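You operate a simulated robot arm through the tools that you are given. There is no shell and no other tool.

The job below is to be done with a simulated robot arm. You get a single attempt, and the scene is never put back.

TASK
Put the cover on the fan box and tighten both screws with the click driver that its label names.
Fine: till it clicks; the driver goes back on its peg. Set down upright: what you pick out.

The check looks at the end state, three seconds after you hand in, the way a careful person would. Anything else that was tipped, shoved, dropped, spilled or broken makes it a failure. A push-on lid holds only when it is set on centred and level and pressed home; a screw cap is set on level and turned clockwise until tight.

THE ROBOT
A 6-joint arm with a three-finger gripper, fixed in place. Base frame: the origin is on the floor under the middle of its stand, x ahead of it, y to its left, z up; the work surface is at about z = 800. Readings come in mm, rad, newtons and seconds.
It reaches about 1213 mm from its shoulder. Its first joint turns from -2.897 to 2.897 rad. Payload 4.89 kg.
The TCP is the grasp point between the finger pads, 30 mm short of the fingertips. In the tool frame z runs along the fingers and y along their closing line. The gripper opens to 164 mm; its body begins 125 mm behind the TCP.
Orientation is that of the tool frame in the base frame, as a unit quaternion [x, y, z, w]. With the fingers straight down and closing along the base's y, the tool's x points along the base's -x, its y along +y and its z along -z.

THE INTERFACE
- The arm moves only by the tool send_rows. Its argument "rows" is a list of rows, each a list of 7 numbers: the gripper command, from -1 (shut) to 1 (fully open), values between in proportion, then the shift along the tool's x, y, z in mm, then the turn, a rotation vector about the tool's x, y, z in rad. In form: [[hand, dx, dy, dz, rx, ry, rz], ...]. A call has 1 to 20 rows; each row shifts and turns the commanded pose from where the row before left it, along the tool's axes as they then stand. A row lasts 0.2 s, in which the tool goes at most 50 mm and 0.15 rad; a call with a longer step from one row to the next is refused whole, and so is a gripper value outside its range. A pose out of reach is approached as far as the arm can. The call stops where the force on the tool passes 40 N (or 10 N more than at its start, if that is more) or the arm is blocked; 0.2 s more then pass. Each finger travels about 108 mm/s and halts on what it meets, pressing with about 41 N; the grip force reading is that of the motor and also rises with nothing between the fingers. The clock runs only during rows and for 0.2 s after the last one: add rows that do not move to give the fingers time. It gives the time, the measured TCP pose, the force on the tool (base axes), the opening and the grip force at its end, in the units of the frame above (readings bear some noise), with the torque about the TCP (base axes, N m) and any sound that the robot's microphone picked up, and new pictures: "pictures" is both (left out), scene, wrist or none.
- Cameras (640 x 400 px; columns grow to the right, rows downward): "scene" is fixed at [49.6, -499.3, 1393.9]; the picture's right is [0.63, -0.78, 0.00], its down [-0.32, -0.26, -0.91] and it looks along [0.71, 0.57, -0.41] (base axes); focal length 316 px, centre (320, 200). "wrist" rides on the gripper at [76, -2, -152] in the tool frame; the picture's right is [0.02, 1.00, 0.00], its down [-0.88, 0.02, -0.47] and it looks along [-0.47, 0.01, 0.88] (tool axes); focal length 247 px, centre (320, 200). There is no depth. A picture from a camera that has moved, and an enlarged one, comes with that camera's place and axes in the base frame and with its lens.
- lift_body(by): moves the trunk up (or, below 0, down) by that many mm; the arm rides with it, the base frame stays. It gives what a move gives, with no picture.
- enlarge(camera, box): a new picture of the part [left, top, right, bottom] of that camera's present view, enlarged. The clock stands still meanwhile.
- sign_off(): hands the job in; it is judged then, once.

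Places have to be worked out from the pictures, the camera data and where the tool is seen. Open the gripper and draw the arm clear of the work before you hand the job in, unless the task says otherwise.

The tools are called after "Emit:" as a command line: name --pt "numbers of a row" for each row, then --argument value for the rest, lists and objects as JSON in quotes. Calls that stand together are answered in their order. send_rows: Moves the arm, as the interface text tells. Its arguments: {"type":"object","properties":{"rows":{"type":"array","items":{"type":"array","items":{"type":"number"}}},"pictures":{"type":"string","enum":["both","scene","wrist","none"]}},"required":["rows"]} The other tools are called the same way: lift_body (by) moves the trunk up or down; enlarge (camera, box) takes an enlarged picture of a part of a camera's view; sign_off () hands the job in.

At the start:

```text
clock: 0.0
eef_pos: [577.0, 112.8, 1160.2]
tool_rot: [0.0, 1.0, 0.0, 0.0]
contact_force: [0.0, 0.9, -0.1]
moment: [0.0, -0.01, -0.01]
opening: 163.9
finger_force: 0.0
trunk travel left (down, up): [-175.0, 215.0]
```

scene: 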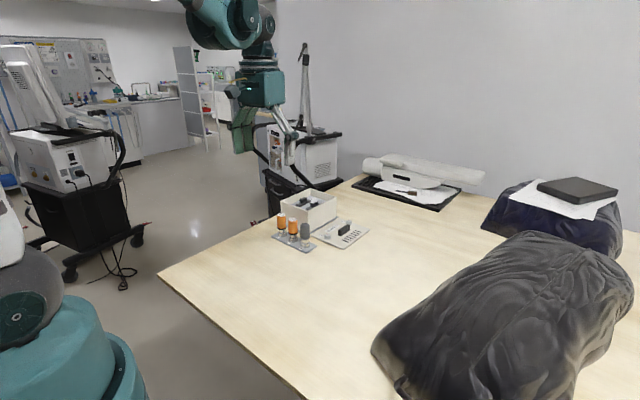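
wrist: 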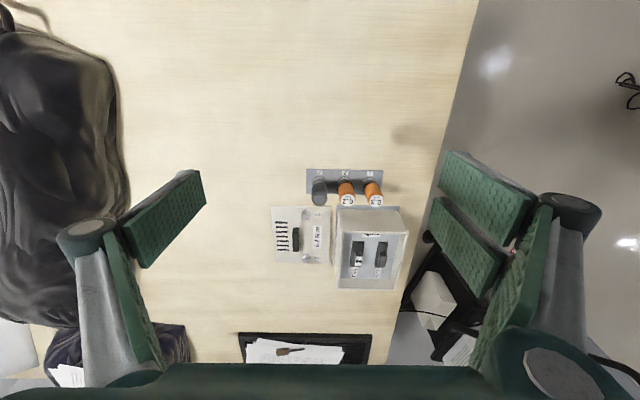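

I see a box, a cover plate lying to its side, and a rack with three drivers. I'll enlarge both views before moving anything.

Emit:
enlarge --camera "wrist" --box '[260, 150, 420, 300]'

Emit:
enlarge --camera "scene" --box '[260, 170, 380, 260]'

```text
2.67 times, centred on (340, 225) of wrist
camera zoom: at [499.9, 111.2, 1311.6], right [-0.02, 1.0, 0.0], down [0.88, 0.02, 0.47], along [0.47, 0.01, -0.88], focal length 659 px, centre (267, 133)
```

zoom: 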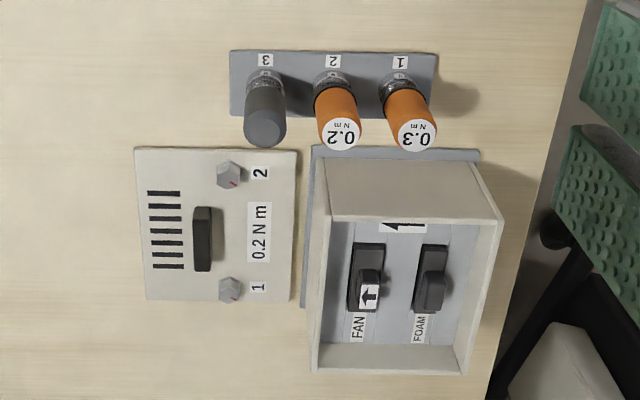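

```text
4.44 times, centred on (320, 215) of scene
camera zoom: at [49.6, -499.3, 1393.9], right [0.63, -0.78, 0.0], down [-0.32, -0.26, -0.91], along [0.71, 0.57, -0.41], focal length 1407 px, centre (320, 133)
```

zoom: 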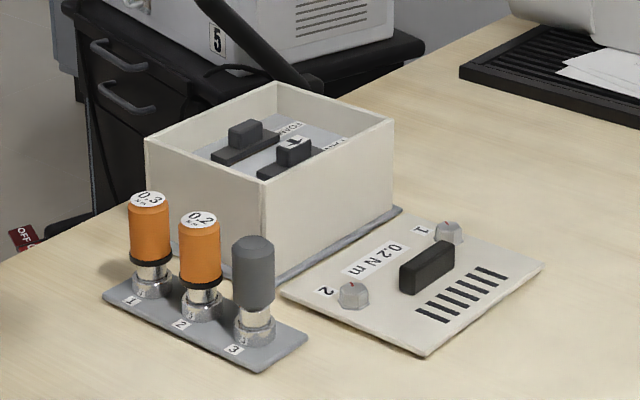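

The cover's label reads 0.2 N m, and that matches the orange driver on peg 2. I'll move the gripper a bit forward and down for a closer look at the box interior, well above everything.

Emit:
send_rows --pt "1 -25 0 35 0 0 0" --pt "1 -25 0 35 0 0 0" --pt "1 -25 0 35 0 0 0" --pt "1 -25 0 35 0 0 0" --pt "1 0 0 0 0 0 0" --pictures "both"

```text
clock: 1.2
eef_pos: [678.5, 111.0, 1020.6]
tool_rot: [0.0, 1.0, 0.0, 0.0]
contact_force: [0.3, -0.6, 0.5]
moment: [-0.01, 0.14, 0.03]
opening: 163.9
finger_force: 0.0
trunk travel left (down, up): [-175.0, 215.0]
camera wrist: at [601.6, 109.5, 1172.1], right [-0.02, 1.0, 0.0], down [0.88, 0.02, 0.47], along [0.47, 0.01, -0.88], focal length 247 px, centre (320, 200)
```

scene: 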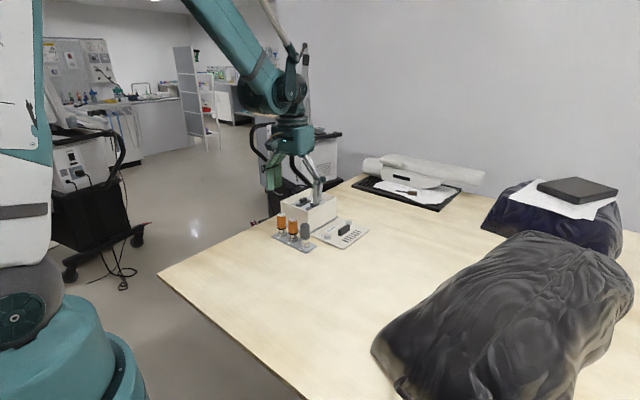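
wrist: 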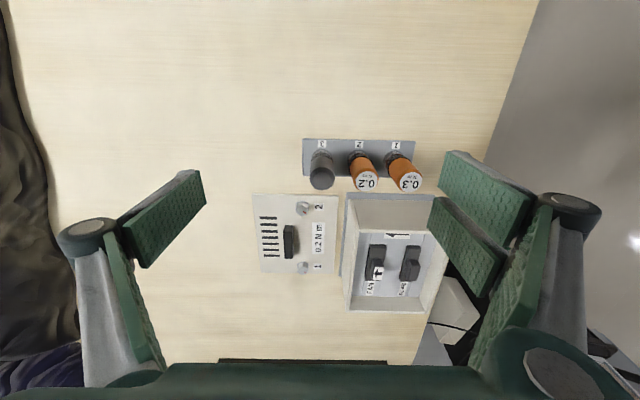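

Closer now; enlarging the box, cover and rack to read details.

Emit:
enlarge --camera "wrist" --box '[330, 185, 450, 320]'

Emit:
enlarge --camera "wrist" --box '[245, 180, 345, 280]'

Emit:
enlarge --camera "wrist" --box '[295, 130, 425, 200]'

```text
2.96 times, centred on (390, 252) of wrist
camera zoom: at [601.6, 109.5, 1172.1], right [-0.02, 1.0, 0.0], down [0.88, 0.02, 0.47], along [0.47, 0.01, -0.88], focal length 732 px, centre (113, 44)
```

zoom: 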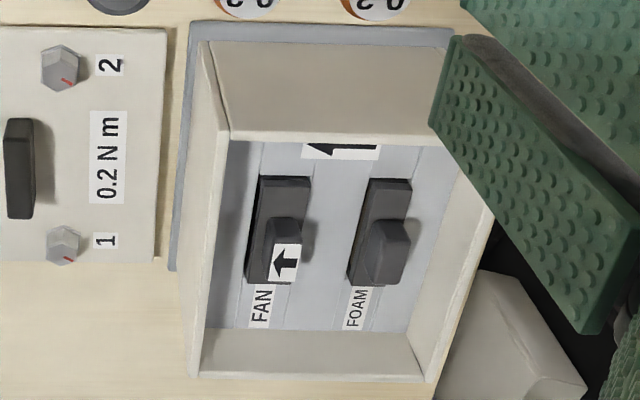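

```text
4.00 times, centred on (295, 230) of wrist
camera zoom: at [601.6, 109.5, 1172.1], right [-0.02, 1.0, 0.0], down [0.88, 0.02, 0.47], along [0.47, 0.01, -0.88], focal length 988 px, centre (420, 80)
```

zoom: 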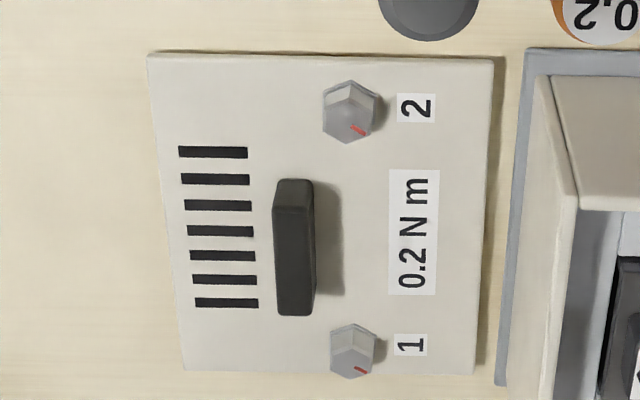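

```text
4.92 times, centred on (360, 165) of wrist
camera zoom: at [601.6, 109.5, 1172.1], right [-0.02, 1.0, 0.0], down [0.88, 0.02, 0.47], along [0.47, 0.01, -0.88], focal length 1216 px, centre (123, 372)
```

zoom: 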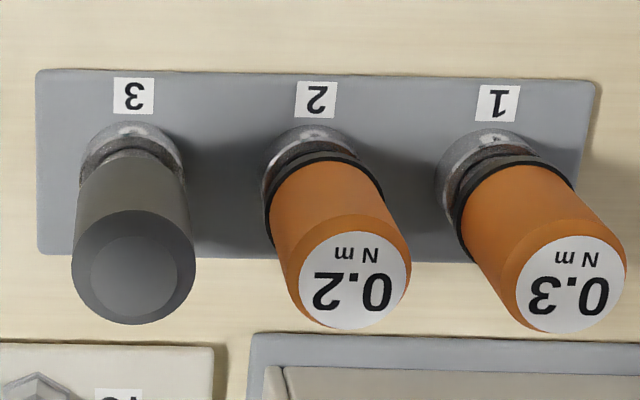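

Rough triangulation gives the cover plate at x 786–960, y 1–143, with its handle near (870, 65). The box flange starts around y 157, and its rim is at z ≈ 900. I'll move over the box to look straight into it.

Emit:
send_rows --pt "1 -22 31 0 0 0 0" --pt "1 -22 31 0 0 0 0" --pt "1 -22 31 0 0 0 0" --pt "1 -22 31 0 0 0 0" --pt "1 0 0 0 0 0 0" --pictures "both"

Emit:
enlarge --camera "wrist" --box '[220, 80, 440, 300]'

Emit:
enlarge --camera "scene" --box '[270, 180, 350, 235]'

```text
clock: 2.4
eef_pos: [765.9, 236.5, 1020.0]
tool_rot: [0.0, 1.0, 0.0, 0.0]
contact_force: [0.2, 0.6, -0.1]
moment: [-0.04, 0.07, 0.02]
opening: 163.9
finger_force: 0.1
trunk travel left (down, up): [-175.0, 215.0]
camera wrist: at [689.3, 235.6, 1172.6], right [-0.02, 1.0, 0.0], down [0.88, 0.02, 0.47], along [0.47, 0.01, -0.88], focal length 247 px, centre (320, 200)
```

scene: 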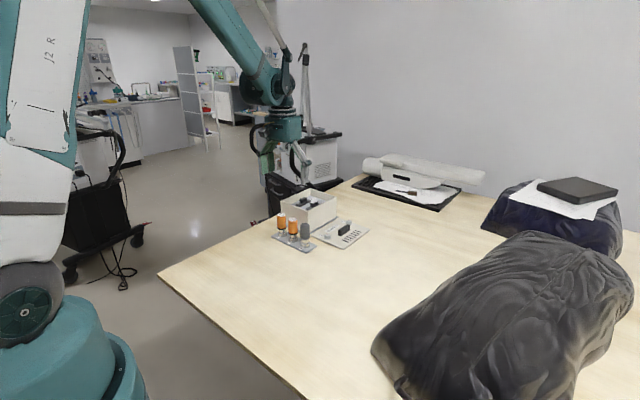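
wrist: 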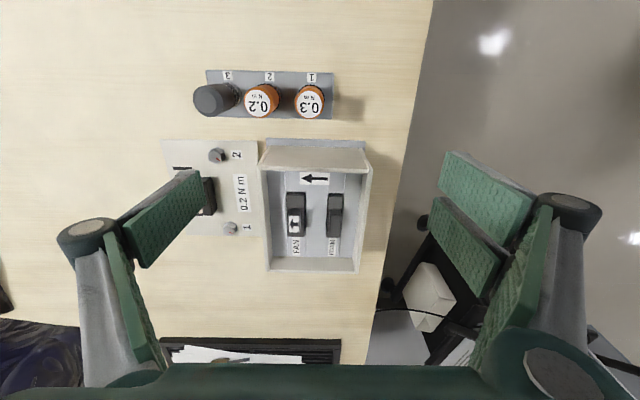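

```text
1.82 times, centred on (330, 190) of wrist
camera zoom: at [689.3, 235.6, 1172.6], right [-0.02, 1.0, 0.0], down [0.88, 0.02, 0.47], along [0.47, 0.01, -0.88], focal length 449 px, centre (302, 218)
```

zoom: 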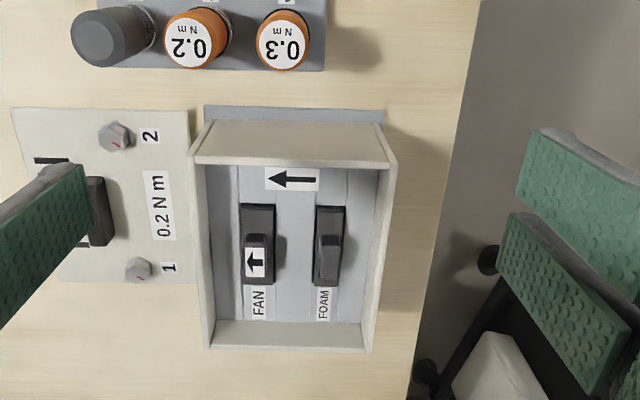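

```text
7.27 times, centred on (310, 208) of scene
camera zoom: at [49.6, -499.3, 1393.9], right [0.63, -0.78, 0.0], down [-0.32, -0.26, -0.91], along [0.71, 0.57, -0.41], focal length 2302 px, centre (393, 146)
```

zoom: 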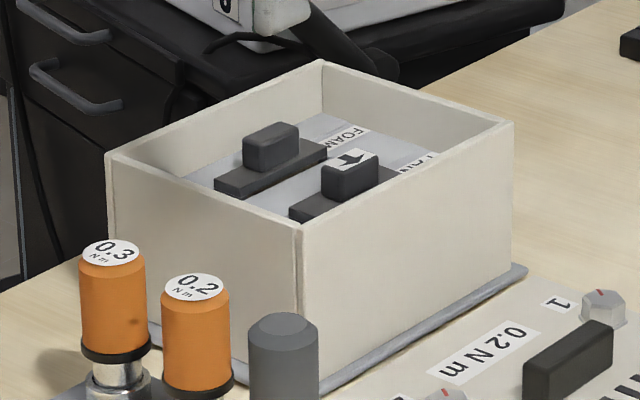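

The cartridge marked FAN carries an arrow on its tab, and the box floor carries another arrow. I'll enlarge tightly to compare their directions and see how the two inserts sit.

Emit:
enlarge --camera "wrist" --box '[270, 165, 370, 265]'

Emit:
enlarge --camera "scene" --box '[295, 190, 335, 217]'

```text
4.00 times, centred on (320, 215) of wrist
camera zoom: at [689.3, 235.6, 1172.6], right [-0.02, 1.0, 0.0], down [0.88, 0.02, 0.47], along [0.47, 0.01, -0.88], focal length 988 px, centre (320, 140)
```

zoom: 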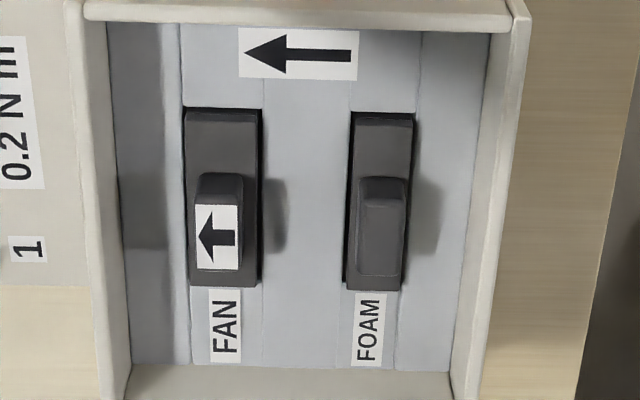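

```text
14.81 times, centred on (315, 204) of scene
camera zoom: at [49.6, -499.3, 1393.9], right [0.63, -0.78, 0.0], down [-0.32, -0.26, -0.91], along [0.71, 0.57, -0.41], focal length 4689 px, centre (394, 148)
```

zoom: 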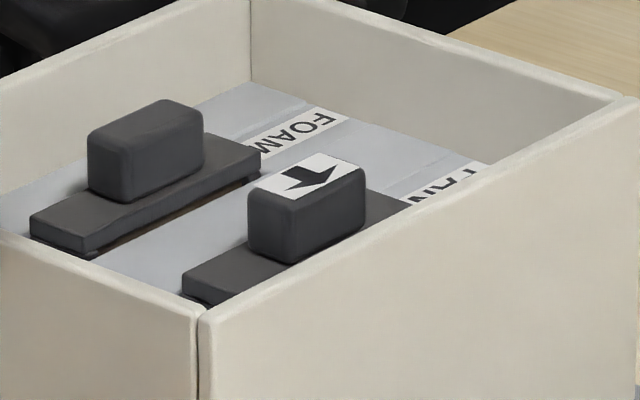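

At high zoom the fan's arrow points the same way as the arrow in the box, towards −y. Both inserts sit about level, with tab tops a few mm under the rim, so nothing needs taking out. I'll close the gripper in free air to see the finger geometry and check where the TCP falls in the wrist view.

Emit:
send_rows --pt "0 0 0 0 0 0 0" --pt "-0.6 0 0 0 0 0 0" --pt "-0.6 0 0 0 0 0 0" --pt "-0.6 0 0 0 0 0 0" --pt "-0.6 0 0 0 0 0 0" --pictures "both"

Emit:
send_rows --pt "-1 0 0 0 0 0 0" --pt "-1 0 0 0 0 0 0" --pt "-1 0 0 0 0 0 0" --pictures "both"

Emit:
enlarge --camera "scene" --box '[240, 90, 360, 210]'

```text
clock: 3.6
eef_pos: [766.6, 236.1, 1021.4]
tool_rot: [-0.001, 1.0, 0.0, 0.0]
contact_force: [0.7, 0.4, 0.1]
moment: [0.03, 0.01, 0.05]
opening: 32.8
finger_force: 0.0
trunk travel left (down, up): [-175.0, 215.0]
camera wrist: at [688.8, 235.2, 1172.8], right [-0.02, 1.0, 0.0], down [0.88, 0.02, 0.47], along [0.47, 0.01, -0.88], focal length 247 px, centre (320, 200)
```

scene: 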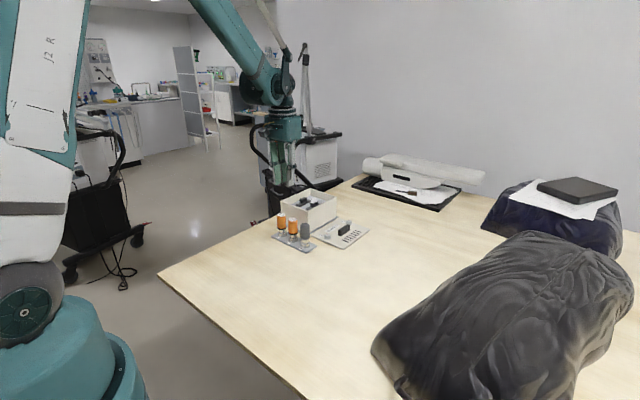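
wrist: 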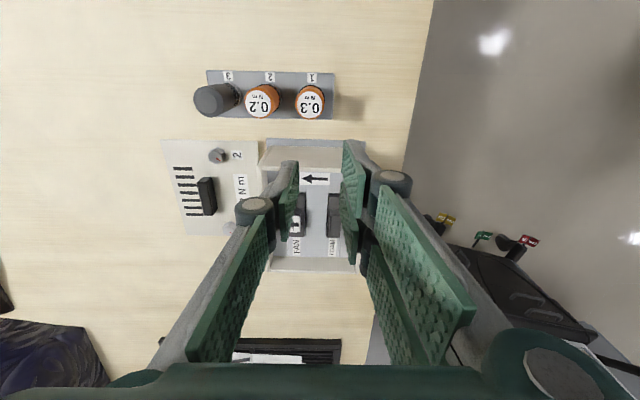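

```text
clock: 4.4
eef_pos: [766.0, 236.9, 1021.2]
tool_rot: [-0.001, 1.0, -0.001, 0.0]
contact_force: [0.1, 0.1, 0.2]
moment: [0.03, 0.0, 0.03]
opening: 0.0
finger_force: 40.7
trunk travel left (down, up): [-175.0, 215.0]
camera wrist: at [688.8, 235.2, 1172.8], right [-0.02, 1.0, 0.0], down [0.88, 0.02, 0.47], along [0.47, 0.01, -0.88], focal length 247 px, centre (320, 200)
```

scene: 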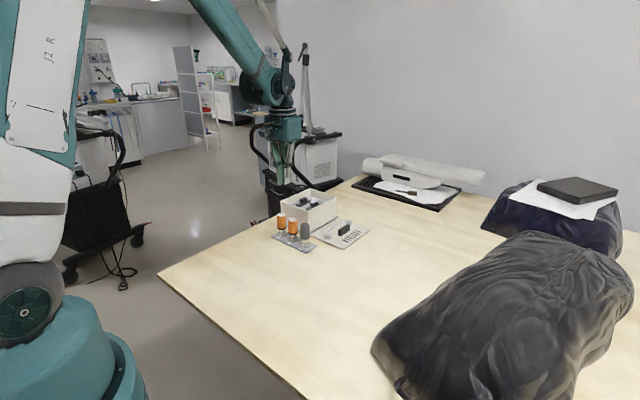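
wrist: 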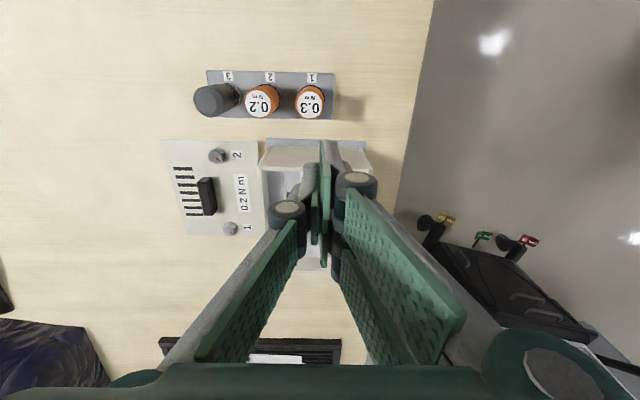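

```text
3.33 times, centred on (300, 150) of scene
camera zoom: at [49.6, -499.3, 1393.9], right [0.63, -0.78, 0.0], down [-0.32, -0.26, -0.91], along [0.71, 0.57, -0.41], focal length 1055 px, centre (387, 367)
```

zoom: 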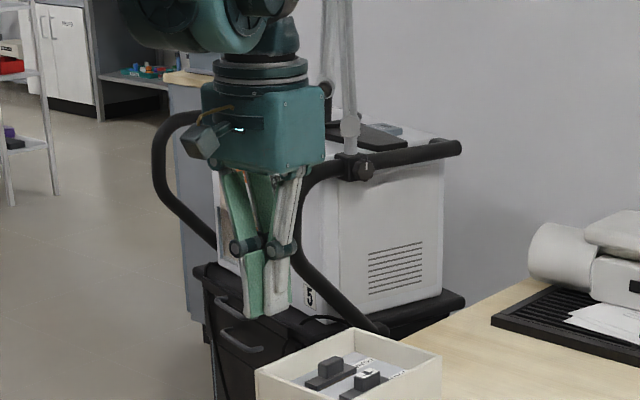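

Zooming on the closed fingers to learn the pad layout along tool x.

Emit:
enlarge --camera "wrist" --box '[260, 120, 400, 290]'

Emit:
enlarge --camera "scene" --box '[290, 145, 340, 190]'

```text
2.35 times, centred on (330, 205) of wrist
camera zoom: at [688.8, 235.2, 1172.8], right [-0.02, 1.0, 0.0], down [0.88, 0.02, 0.47], along [0.47, 0.01, -0.88], focal length 581 px, centre (296, 188)
```

zoom: 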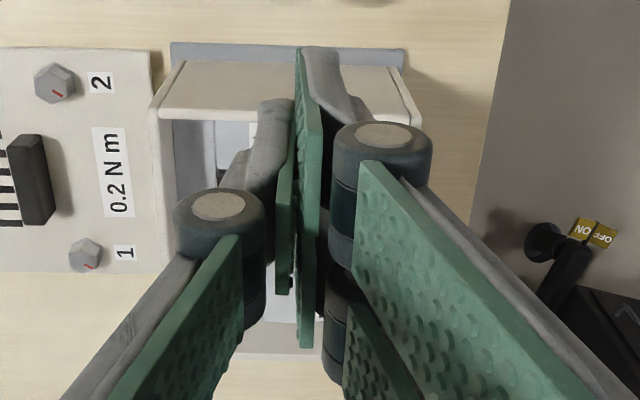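

```text
8.89 times, centred on (315, 168) of scene
camera zoom: at [49.6, -499.3, 1393.9], right [0.63, -0.78, 0.0], down [-0.32, -0.26, -0.91], along [0.71, 0.57, -0.41], focal length 2813 px, centre (364, 489)
```

zoom: 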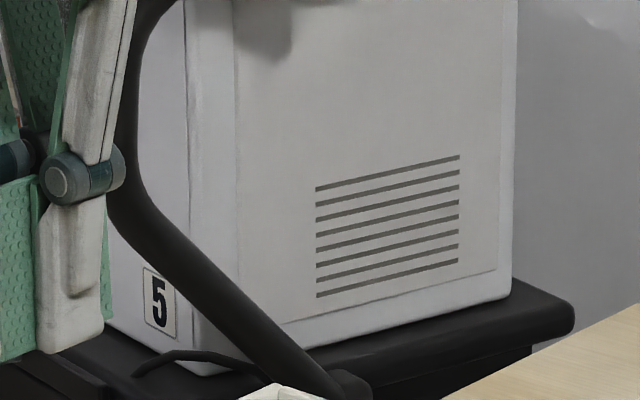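

The pads are parallel. The thumb is centred on the −y side, and the two fingers sit at ±5…29 mm in tool x on the +y side, which suits both the cover handle and a cylinder. Next I move over the cover handle, half open, to measure it from above.

Emit:
send_rows --pt "0.2 -20.8 -33.2 4.2 0 0 0" --pt "0.2 -20.8 -33.2 4.2 0 0 0" --pt "0.2 -20.8 -33.2 4.2 0 0 0" --pt "0.2 -20.8 -33.2 4.2 0 0 0" --pt "0.2 -20.8 -33.2 4.2 0 0 0" --pt "0.2 0 0 0 0 0 0" --pictures "both"

Emit:
enlarge --camera "wrist" --box '[240, 80, 430, 250]'

```text
clock: 5.8
eef_pos: [870.6, 70.2, 999.0]
tool_rot: [0.0, 1.0, -0.001, 0.0]
contact_force: [-0.5, -0.7, 0.2]
moment: [0.0, 0.0, -0.02]
opening: 98.6
finger_force: 0.0
trunk travel left (down, up): [-175.0, 215.0]
camera wrist: at [793.3, 68.7, 1151.3], right [-0.02, 1.0, 0.0], down [0.88, 0.02, 0.47], along [0.47, 0.01, -0.88], focal length 247 px, centre (320, 200)
```

scene: 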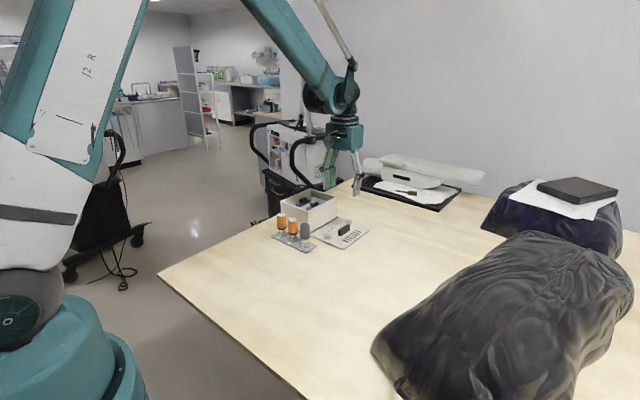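
wrist: 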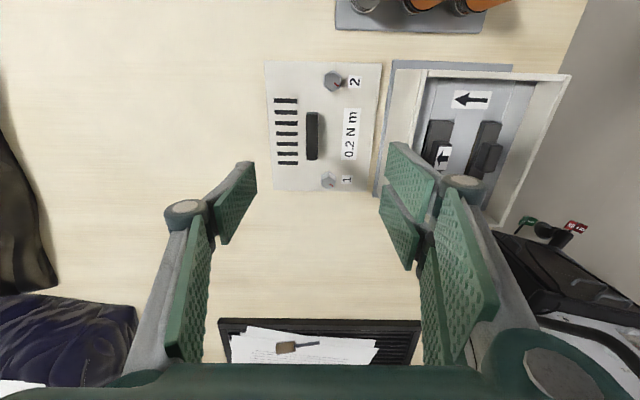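

```text
2.35 times, centred on (335, 165) of wrist
camera zoom: at [793.3, 68.7, 1151.3], right [-0.02, 1.0, 0.0], down [0.88, 0.02, 0.47], along [0.47, 0.01, -0.88], focal length 581 px, centre (285, 282)
```

zoom: 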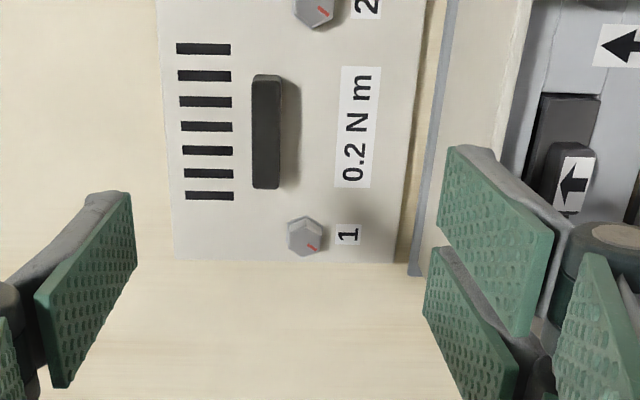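

Triangulating two wrist views puts the handle top at (870.5, 60, 826), the cover's upper face near z 810, the plate centre at (873, 72) and the box centre near (886, 233). I'll descend onto the handle with the fingers about 60 mm apart and stop a bit above the final depth.

Emit:
send_rows --pt "-0.25 0 -2.5 37 0 0 0" --pt "-0.25 0 -2.5 37 0 0 0" --pt "-0.25 0 -2.5 37 0 0 0" --pt "-0.25 0 -2.5 37 0 0 0" --pt "-0.25 0 0 0 0 0 0" --pictures "both"

Emit:
enlarge --camera "wrist" --box '[230, 90, 410, 260]'

Emit:
enlarge --camera "scene" --box '[300, 180, 400, 250]'

```text
clock: 7.0
eef_pos: [867.5, 61.0, 849.7]
tool_rot: [0.0, 1.0, 0.001, 0.0]
contact_force: [1.7, 0.6, -0.1]
moment: [-0.04, 0.08, 0.01]
opening: 61.5
finger_force: 0.4
trunk travel left (down, up): [-175.0, 215.0]
camera wrist: at [790.4, 59.6, 1002.1], right [-0.02, 1.0, 0.0], down [0.88, 0.02, 0.47], along [0.47, 0.01, -0.88], focal length 247 px, centre (320, 200)
```

scene: 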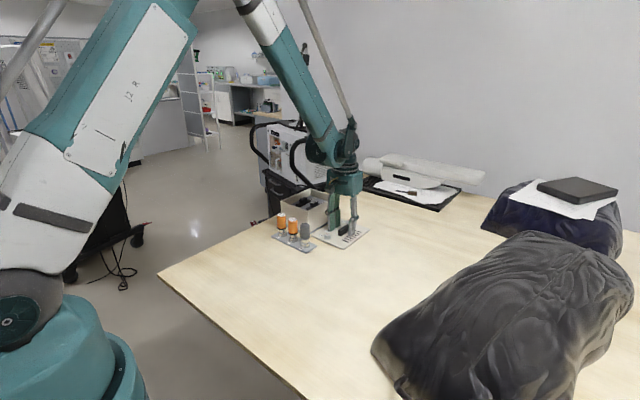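
wrist: 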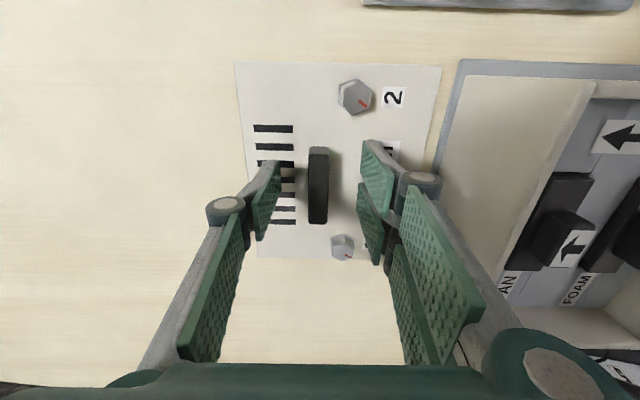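

```text
2.35 times, centred on (320, 175) of wrist
camera zoom: at [790.4, 59.6, 1002.1], right [-0.02, 1.0, 0.0], down [0.88, 0.02, 0.47], along [0.47, 0.01, -0.88], focal length 581 px, centre (320, 259)
```

zoom: 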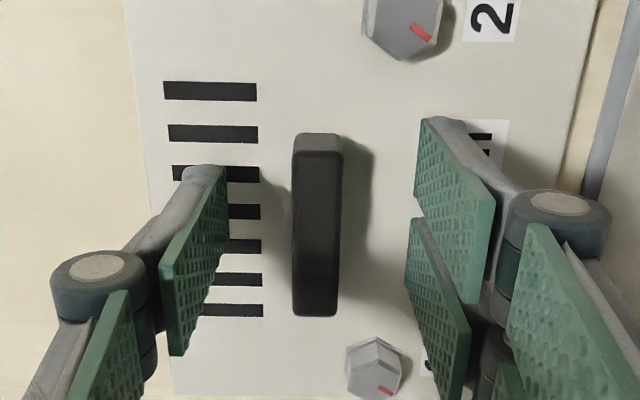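

```text
5.71 times, centred on (350, 215) of scene
camera zoom: at [49.6, -499.3, 1393.9], right [0.63, -0.78, 0.0], down [-0.32, -0.26, -0.91], along [0.71, 0.57, -0.41], focal length 1808 px, centre (149, 114)
```

zoom: 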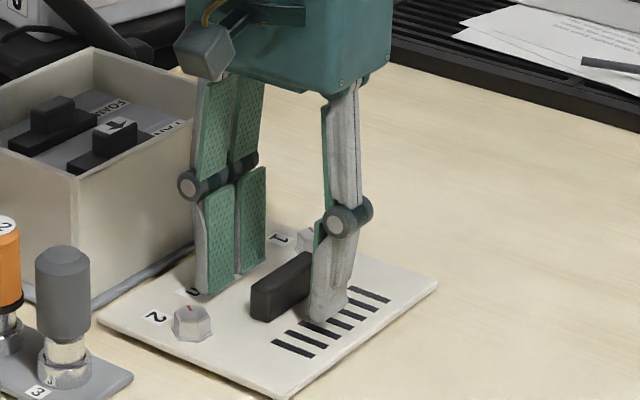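

The handle sits between the pads at about (874, 60). I'll nudge +6 mm in x, go down 6 mm so the tips stay a few mm above the plate, and close.

Emit:
send_rows --pt "-0.25 -6 0 3 0 0 0" --pt "-0.25 0 0 3.5 0 0 0" --pt "-0.25 0 0 0 0 0 0" --pictures "scene"

Emit:
enlarge --camera "scene" --box '[320, 200, 380, 245]'

```text
clock: 7.8
eef_pos: [875.1, 60.9, 844.8]
tool_rot: [0.0, 1.0, -0.001, 0.0]
contact_force: [-0.6, -0.1, 0.0]
moment: [-0.05, 0.01, 0.01]
opening: 61.5
finger_force: 0.1
trunk travel left (down, up): [-175.0, 215.0]
```

scene: 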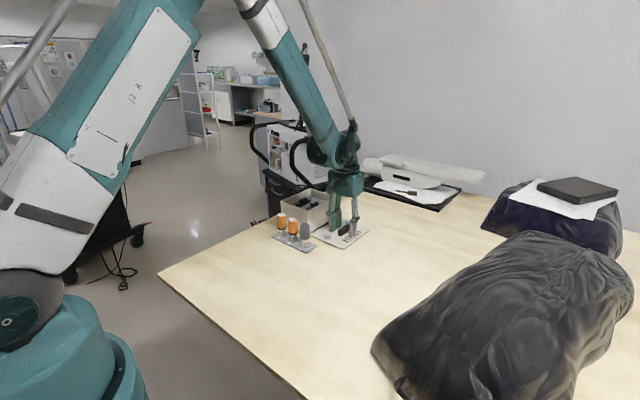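

```text
8.89 times, centred on (350, 222) of scene
camera zoom: at [49.6, -499.3, 1393.9], right [0.63, -0.78, 0.0], down [-0.32, -0.26, -0.91], along [0.71, 0.57, -0.41], focal length 2813 px, centre (53, 0)
```

zoom: 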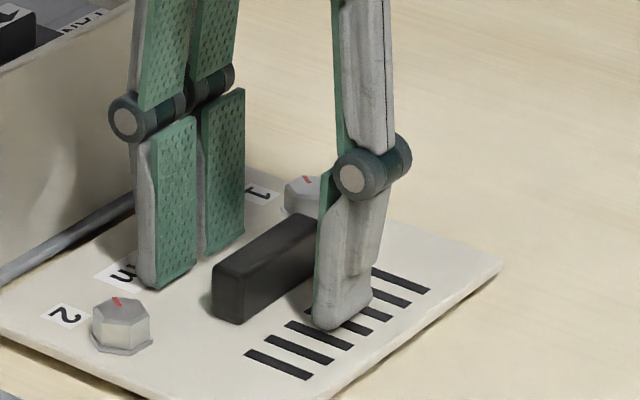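

The tips are just clear of the plate on both sides of the handle. Closing now.

Emit:
send_rows --pt "-0.5 0 0 0 0 0 0" --pt "-0.7 0 0 0 0 0 0" --pt "-1 0 0 0 0 0 0" --pt "-1 0 0 0 0 0 0" --pt "-1 0 0 0 0 0 0" --pictures "both"

Emit:
enlarge --camera "scene" --box '[320, 200, 380, 245]'

```text
clock: 9.0
eef_pos: [875.6, 61.4, 844.9]
tool_rot: [0.001, 1.0, 0.0, 0.0]
contact_force: [-0.4, 1.0, -0.4]
moment: [-0.02, 0.01, 0.0]
opening: 15.6
finger_force: 40.8
trunk travel left (down, up): [-175.0, 215.0]
camera wrist: at [797.2, 59.6, 996.3], right [-0.02, 1.0, 0.0], down [0.88, 0.02, 0.47], along [0.47, 0.01, -0.88], focal length 247 px, centre (320, 200)
```

scene: 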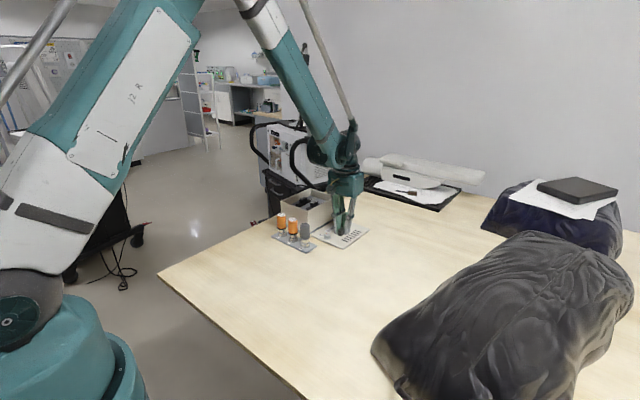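
wrist: 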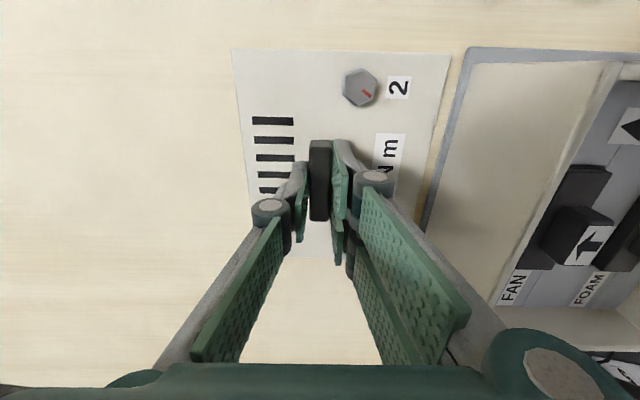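

```text
8.89 times, centred on (350, 222) of scene
camera zoom: at [49.6, -499.3, 1393.9], right [0.63, -0.78, 0.0], down [-0.32, -0.26, -0.91], along [0.71, 0.57, -0.41], focal length 2813 px, centre (53, 0)
```

zoom: 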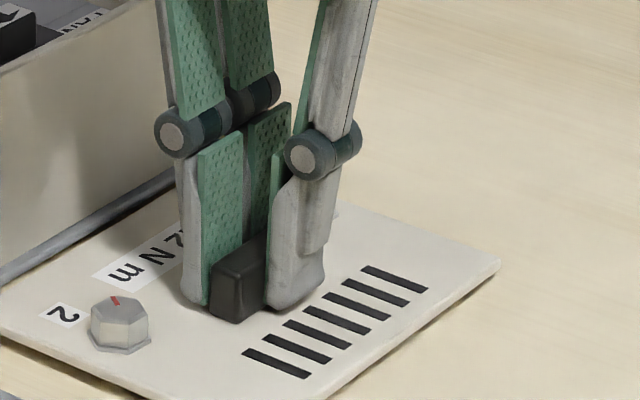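

The grip is firm on the handle at 15.6 mm. I'll lift the cover straight up about 130 mm, checking weight and level.

Emit:
send_rows --pt "-1 0 0 -5 0 0 0" --pt "-1 0 0 -10 0 0 0" --pt "-1 0 0 -20 0 0 0" --pt "-1 0 0 -30 0 0 0" --pt "-1 0 0 -30 0 0 0" --pt "-1 0 0 -25 0 0 0" --pt "-1 0 0 -15 0 0 0" --pt "-1 0 0 0 0 0 0" --pt "-1 0 0 0 0 0 0" --pictures "both"

Emit:
enlarge --camera "wrist" --box '[220, 30, 460, 270]'

Emit:
enlarge --camera "scene" --box '[270, 150, 400, 250]'

```text
clock: 11.0
eef_pos: [874.5, 61.5, 978.7]
tool_rot: [0.0, 1.0, 0.0, 0.0]
contact_force: [-0.5, -0.2, -1.1]
moment: [-0.05, -0.03, 0.0]
opening: 15.7
finger_force: 40.7
trunk travel left (down, up): [-175.0, 215.0]
camera wrist: at [798.4, 59.9, 1130.9], right [-0.02, 1.0, 0.0], down [0.88, 0.02, 0.47], along [0.47, 0.01, -0.88], focal length 247 px, centre (320, 200)
```

scene: 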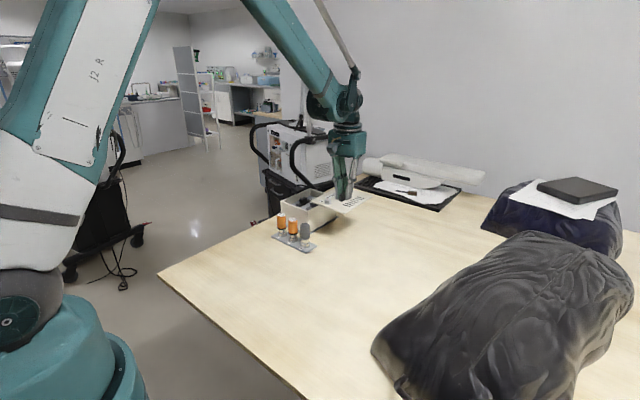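
wrist: 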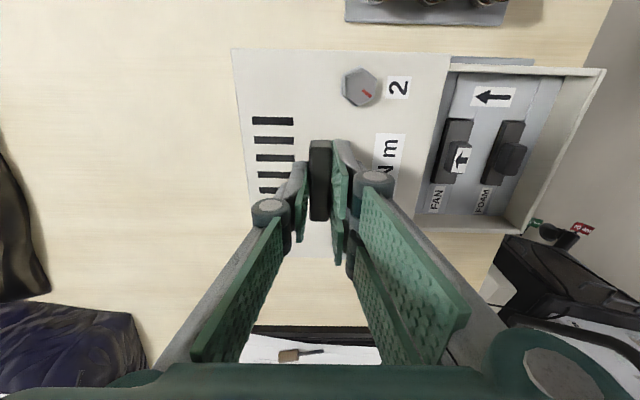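

```text
1.67 times, centred on (340, 150) of wrist
camera zoom: at [798.4, 59.9, 1130.9], right [-0.02, 1.0, 0.0], down [0.88, 0.02, 0.47], along [0.47, 0.01, -0.88], focal length 412 px, centre (287, 283)
```

zoom: 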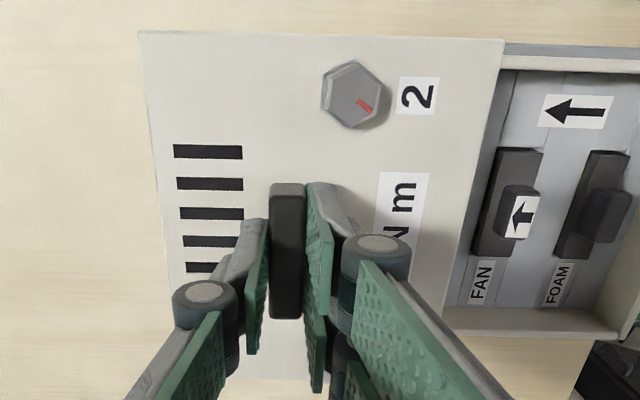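

```text
4.00 times, centred on (335, 200) of scene
camera zoom: at [49.6, -499.3, 1393.9], right [0.63, -0.78, 0.0], down [-0.32, -0.26, -0.91], along [0.71, 0.57, -0.41], focal length 1266 px, centre (260, 200)
```

zoom: 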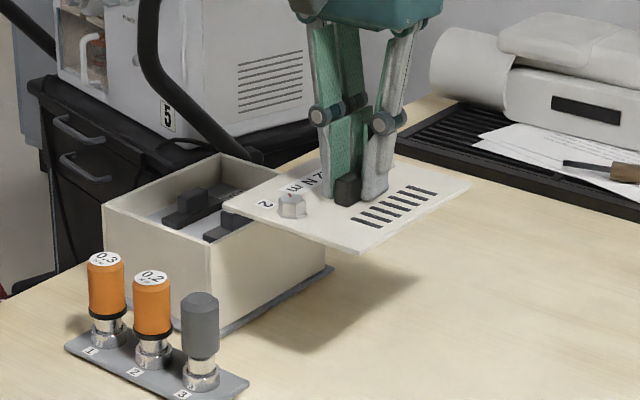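

The cover is held level, light and unrotated; its near edge is at TCP−86 mm in x and its centre at TCP+12 mm in y. Combining views, the box rim is x 795–963, y 163–301, z ≈ 895, so I carry the cover over to TCP ≈ (877.5, 220.5) with height to spare.

Emit:
send_rows --pt "-1 -0.7 30 -3 0 0 0" --pt "-1 -0.7 40 -3 0 0 0" --pt "-1 -0.7 40 -3 0 0 0" --pt "-1 -0.7 30 -2 0 0 0" --pt "-1 -0.2 19 0 0 0 0" --pt "-1 0 0 0 0 0 0" --pt "-1 0 0 0 0 0 0" --pictures "both"

Emit:
enlarge --camera "wrist" --box '[210, 30, 450, 270]'

Emit:
enlarge --camera "scene" --box '[260, 150, 370, 240]'

```text
clock: 12.6
eef_pos: [879.0, 221.4, 989.8]
tool_rot: [0.0, 1.0, 0.0, -0.001]
contact_force: [-0.7, -0.7, -2.1]
moment: [-0.06, 0.01, 0.0]
opening: 15.4
finger_force: 40.9
trunk travel left (down, up): [-175.0, 215.0]
camera wrist: at [801.5, 220.5, 1142.1], right [-0.02, 1.0, 0.0], down [0.88, 0.02, 0.47], along [0.47, 0.01, -0.88], focal length 247 px, centre (320, 200)
```

scene: 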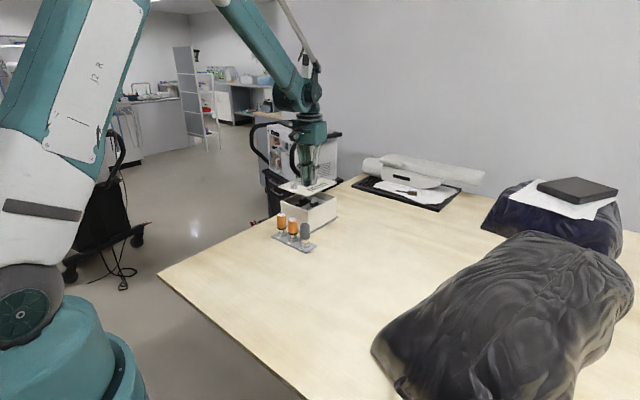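
wrist: 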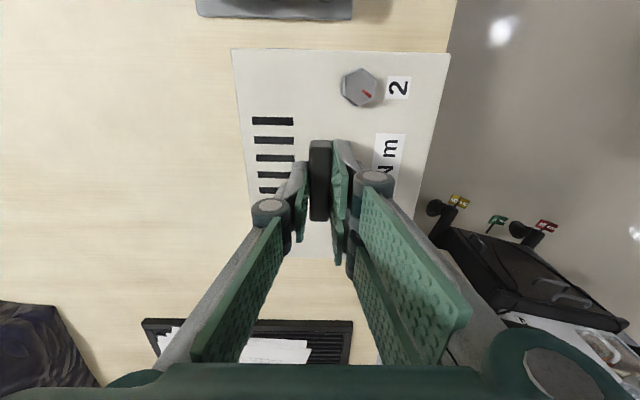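

```text
1.67 times, centred on (330, 150) of wrist
camera zoom: at [801.5, 220.5, 1142.1], right [-0.02, 1.0, 0.0], down [0.88, 0.02, 0.47], along [0.47, 0.01, -0.88], focal length 412 px, centre (303, 283)
```

zoom: 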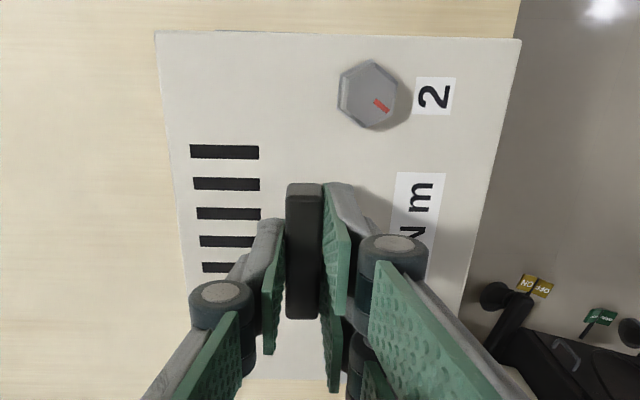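

```text
4.44 times, centred on (315, 195) of scene
camera zoom: at [49.6, -499.3, 1393.9], right [0.63, -0.78, 0.0], down [-0.32, -0.26, -0.91], along [0.71, 0.57, -0.41], focal length 1407 px, centre (342, 222)
```

zoom: 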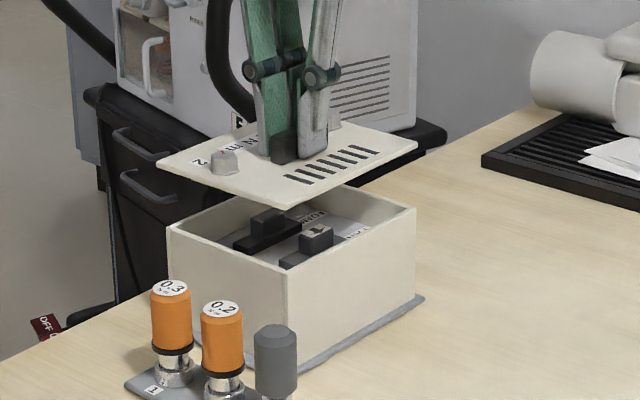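

From the scene camera the cover hangs squarely over the box, but I need the offset to a couple of mm, so I'll zoom in on the corners.

Emit:
enlarge --camera "scene" --box '[272, 180, 312, 214]'

Emit:
enlarge --camera "scene" --box '[305, 176, 345, 210]'

Emit:
enlarge --camera "wrist" --box '[220, 35, 460, 85]'

```text
11.76 times, centred on (292, 197) of scene
camera zoom: at [49.6, -499.3, 1393.9], right [0.63, -0.78, 0.0], down [-0.32, -0.26, -0.91], along [0.71, 0.57, -0.41], focal length 3723 px, centre (649, 235)
```

zoom: 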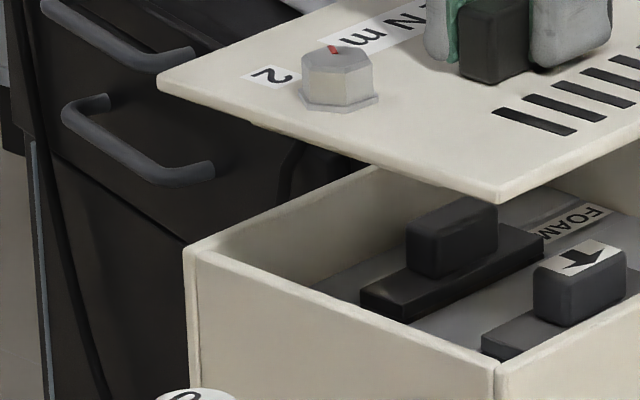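

```text
11.76 times, centred on (325, 193) of scene
camera zoom: at [49.6, -499.3, 1393.9], right [0.63, -0.78, 0.0], down [-0.32, -0.26, -0.91], along [0.71, 0.57, -0.41], focal length 3723 px, centre (261, 282)
```

zoom: 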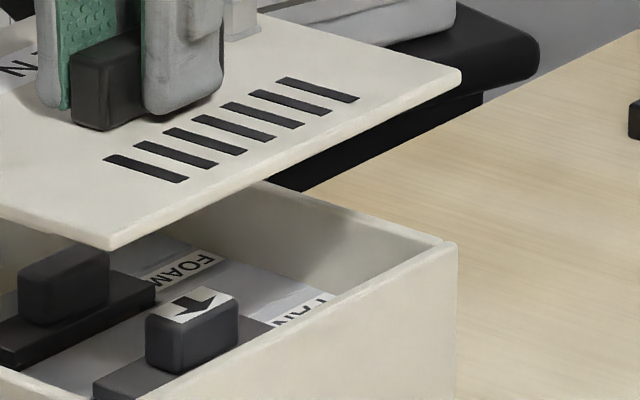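

```text
2.67 times, centred on (340, 60) of wrist
camera zoom: at [801.5, 220.5, 1142.1], right [-0.02, 1.0, 0.0], down [0.88, 0.02, 0.47], along [0.47, 0.01, -0.88], focal length 659 px, centre (267, 573)
```

zoom: 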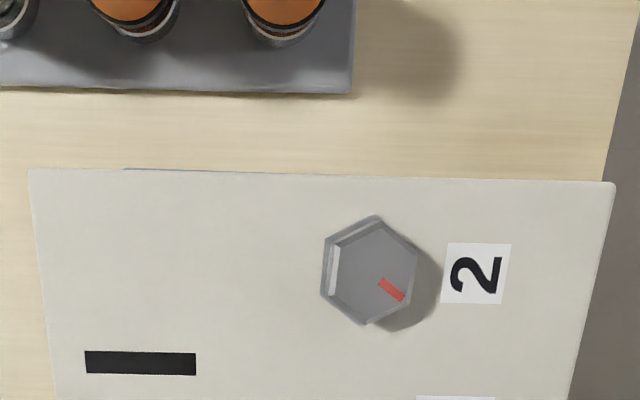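

The corner comparison says the cover is about 2 mm too far +y and about 0.5 mm short in x. The box is also yawed about −0.01 rad relative to it. I'll correct those and lower to roughly 8 mm above the rim.

Emit:
send_rows --pt "-1 -0.5 -2 8 0 0 0.012" --pt "-1 0 0 12 0 0 0" --pt "-1 0 0 10 0 0 0" --pt "-1 0 0 8 0 0 0" --pt "-1 0 0 0 0 0 0" --pt "-1 0 0 0 0 0 0" --pictures "both"

Emit:
enlarge --camera "scene" --box '[275, 180, 315, 214]'

Emit:
enlarge --camera "scene" --box '[305, 180, 345, 214]'

Emit:
enlarge --camera "wrist" --box '[220, 35, 460, 85]'

```text
clock: 14.0
eef_pos: [879.1, 216.2, 951.0]
tool_rot: [0.007, 1.0, 0.0, 0.0]
contact_force: [1.4, 0.5, -1.8]
moment: [-0.02, 0.02, -0.02]
opening: 15.4
finger_force: 40.9
trunk travel left (down, up): [-175.0, 215.0]
camera wrist: at [801.5, 216.5, 1103.5], right [-0.01, 1.0, 0.0], down [0.88, 0.01, 0.47], along [0.47, 0.0, -0.88], focal length 247 px, centre (320, 200)
```

scene: 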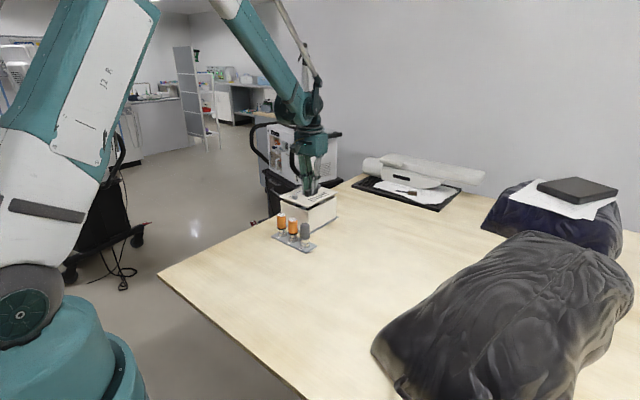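
wrist: 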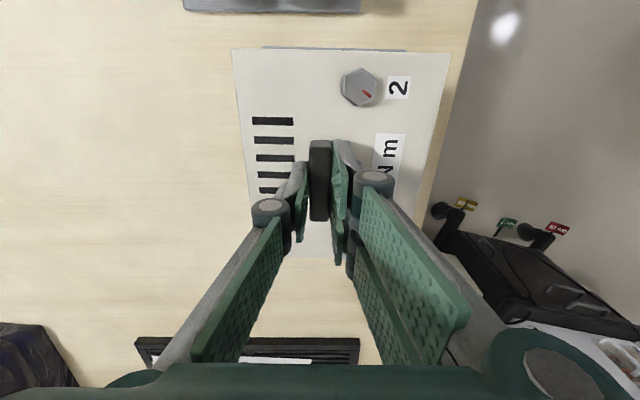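

```text
11.76 times, centred on (295, 197) of scene
camera zoom: at [49.6, -499.3, 1393.9], right [0.63, -0.78, 0.0], down [-0.32, -0.26, -0.91], along [0.71, 0.57, -0.41], focal length 3723 px, centre (614, 235)
```

zoom: 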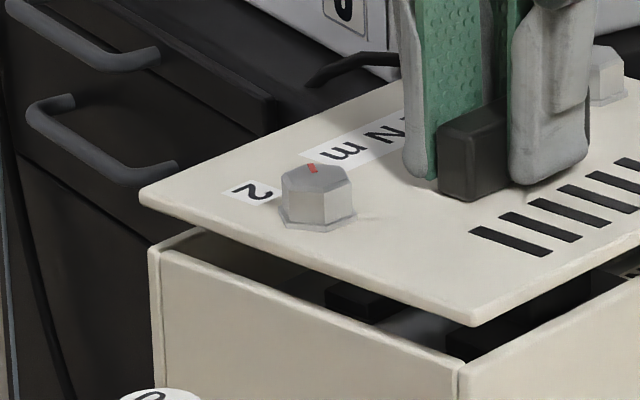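

```text
11.76 times, centred on (325, 197) of scene
camera zoom: at [49.6, -499.3, 1393.9], right [0.63, -0.78, 0.0], down [-0.32, -0.26, -0.91], along [0.71, 0.57, -0.41], focal length 3723 px, centre (261, 235)
```

zoom: 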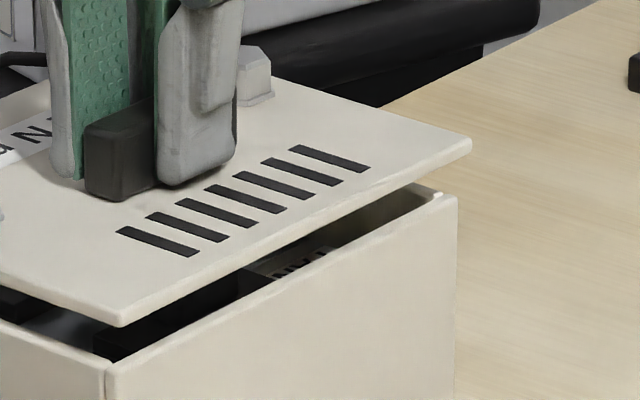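

```text
2.67 times, centred on (340, 60) of wrist
camera zoom: at [801.5, 216.5, 1103.5], right [-0.01, 1.0, 0.0], down [0.88, 0.01, 0.47], along [0.47, 0.0, -0.88], focal length 659 px, centre (267, 573)
```

zoom: 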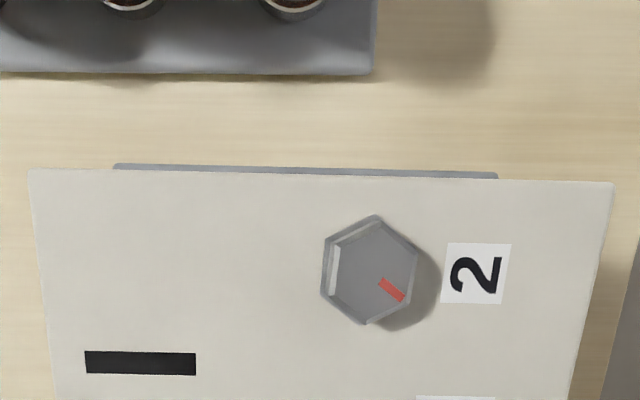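

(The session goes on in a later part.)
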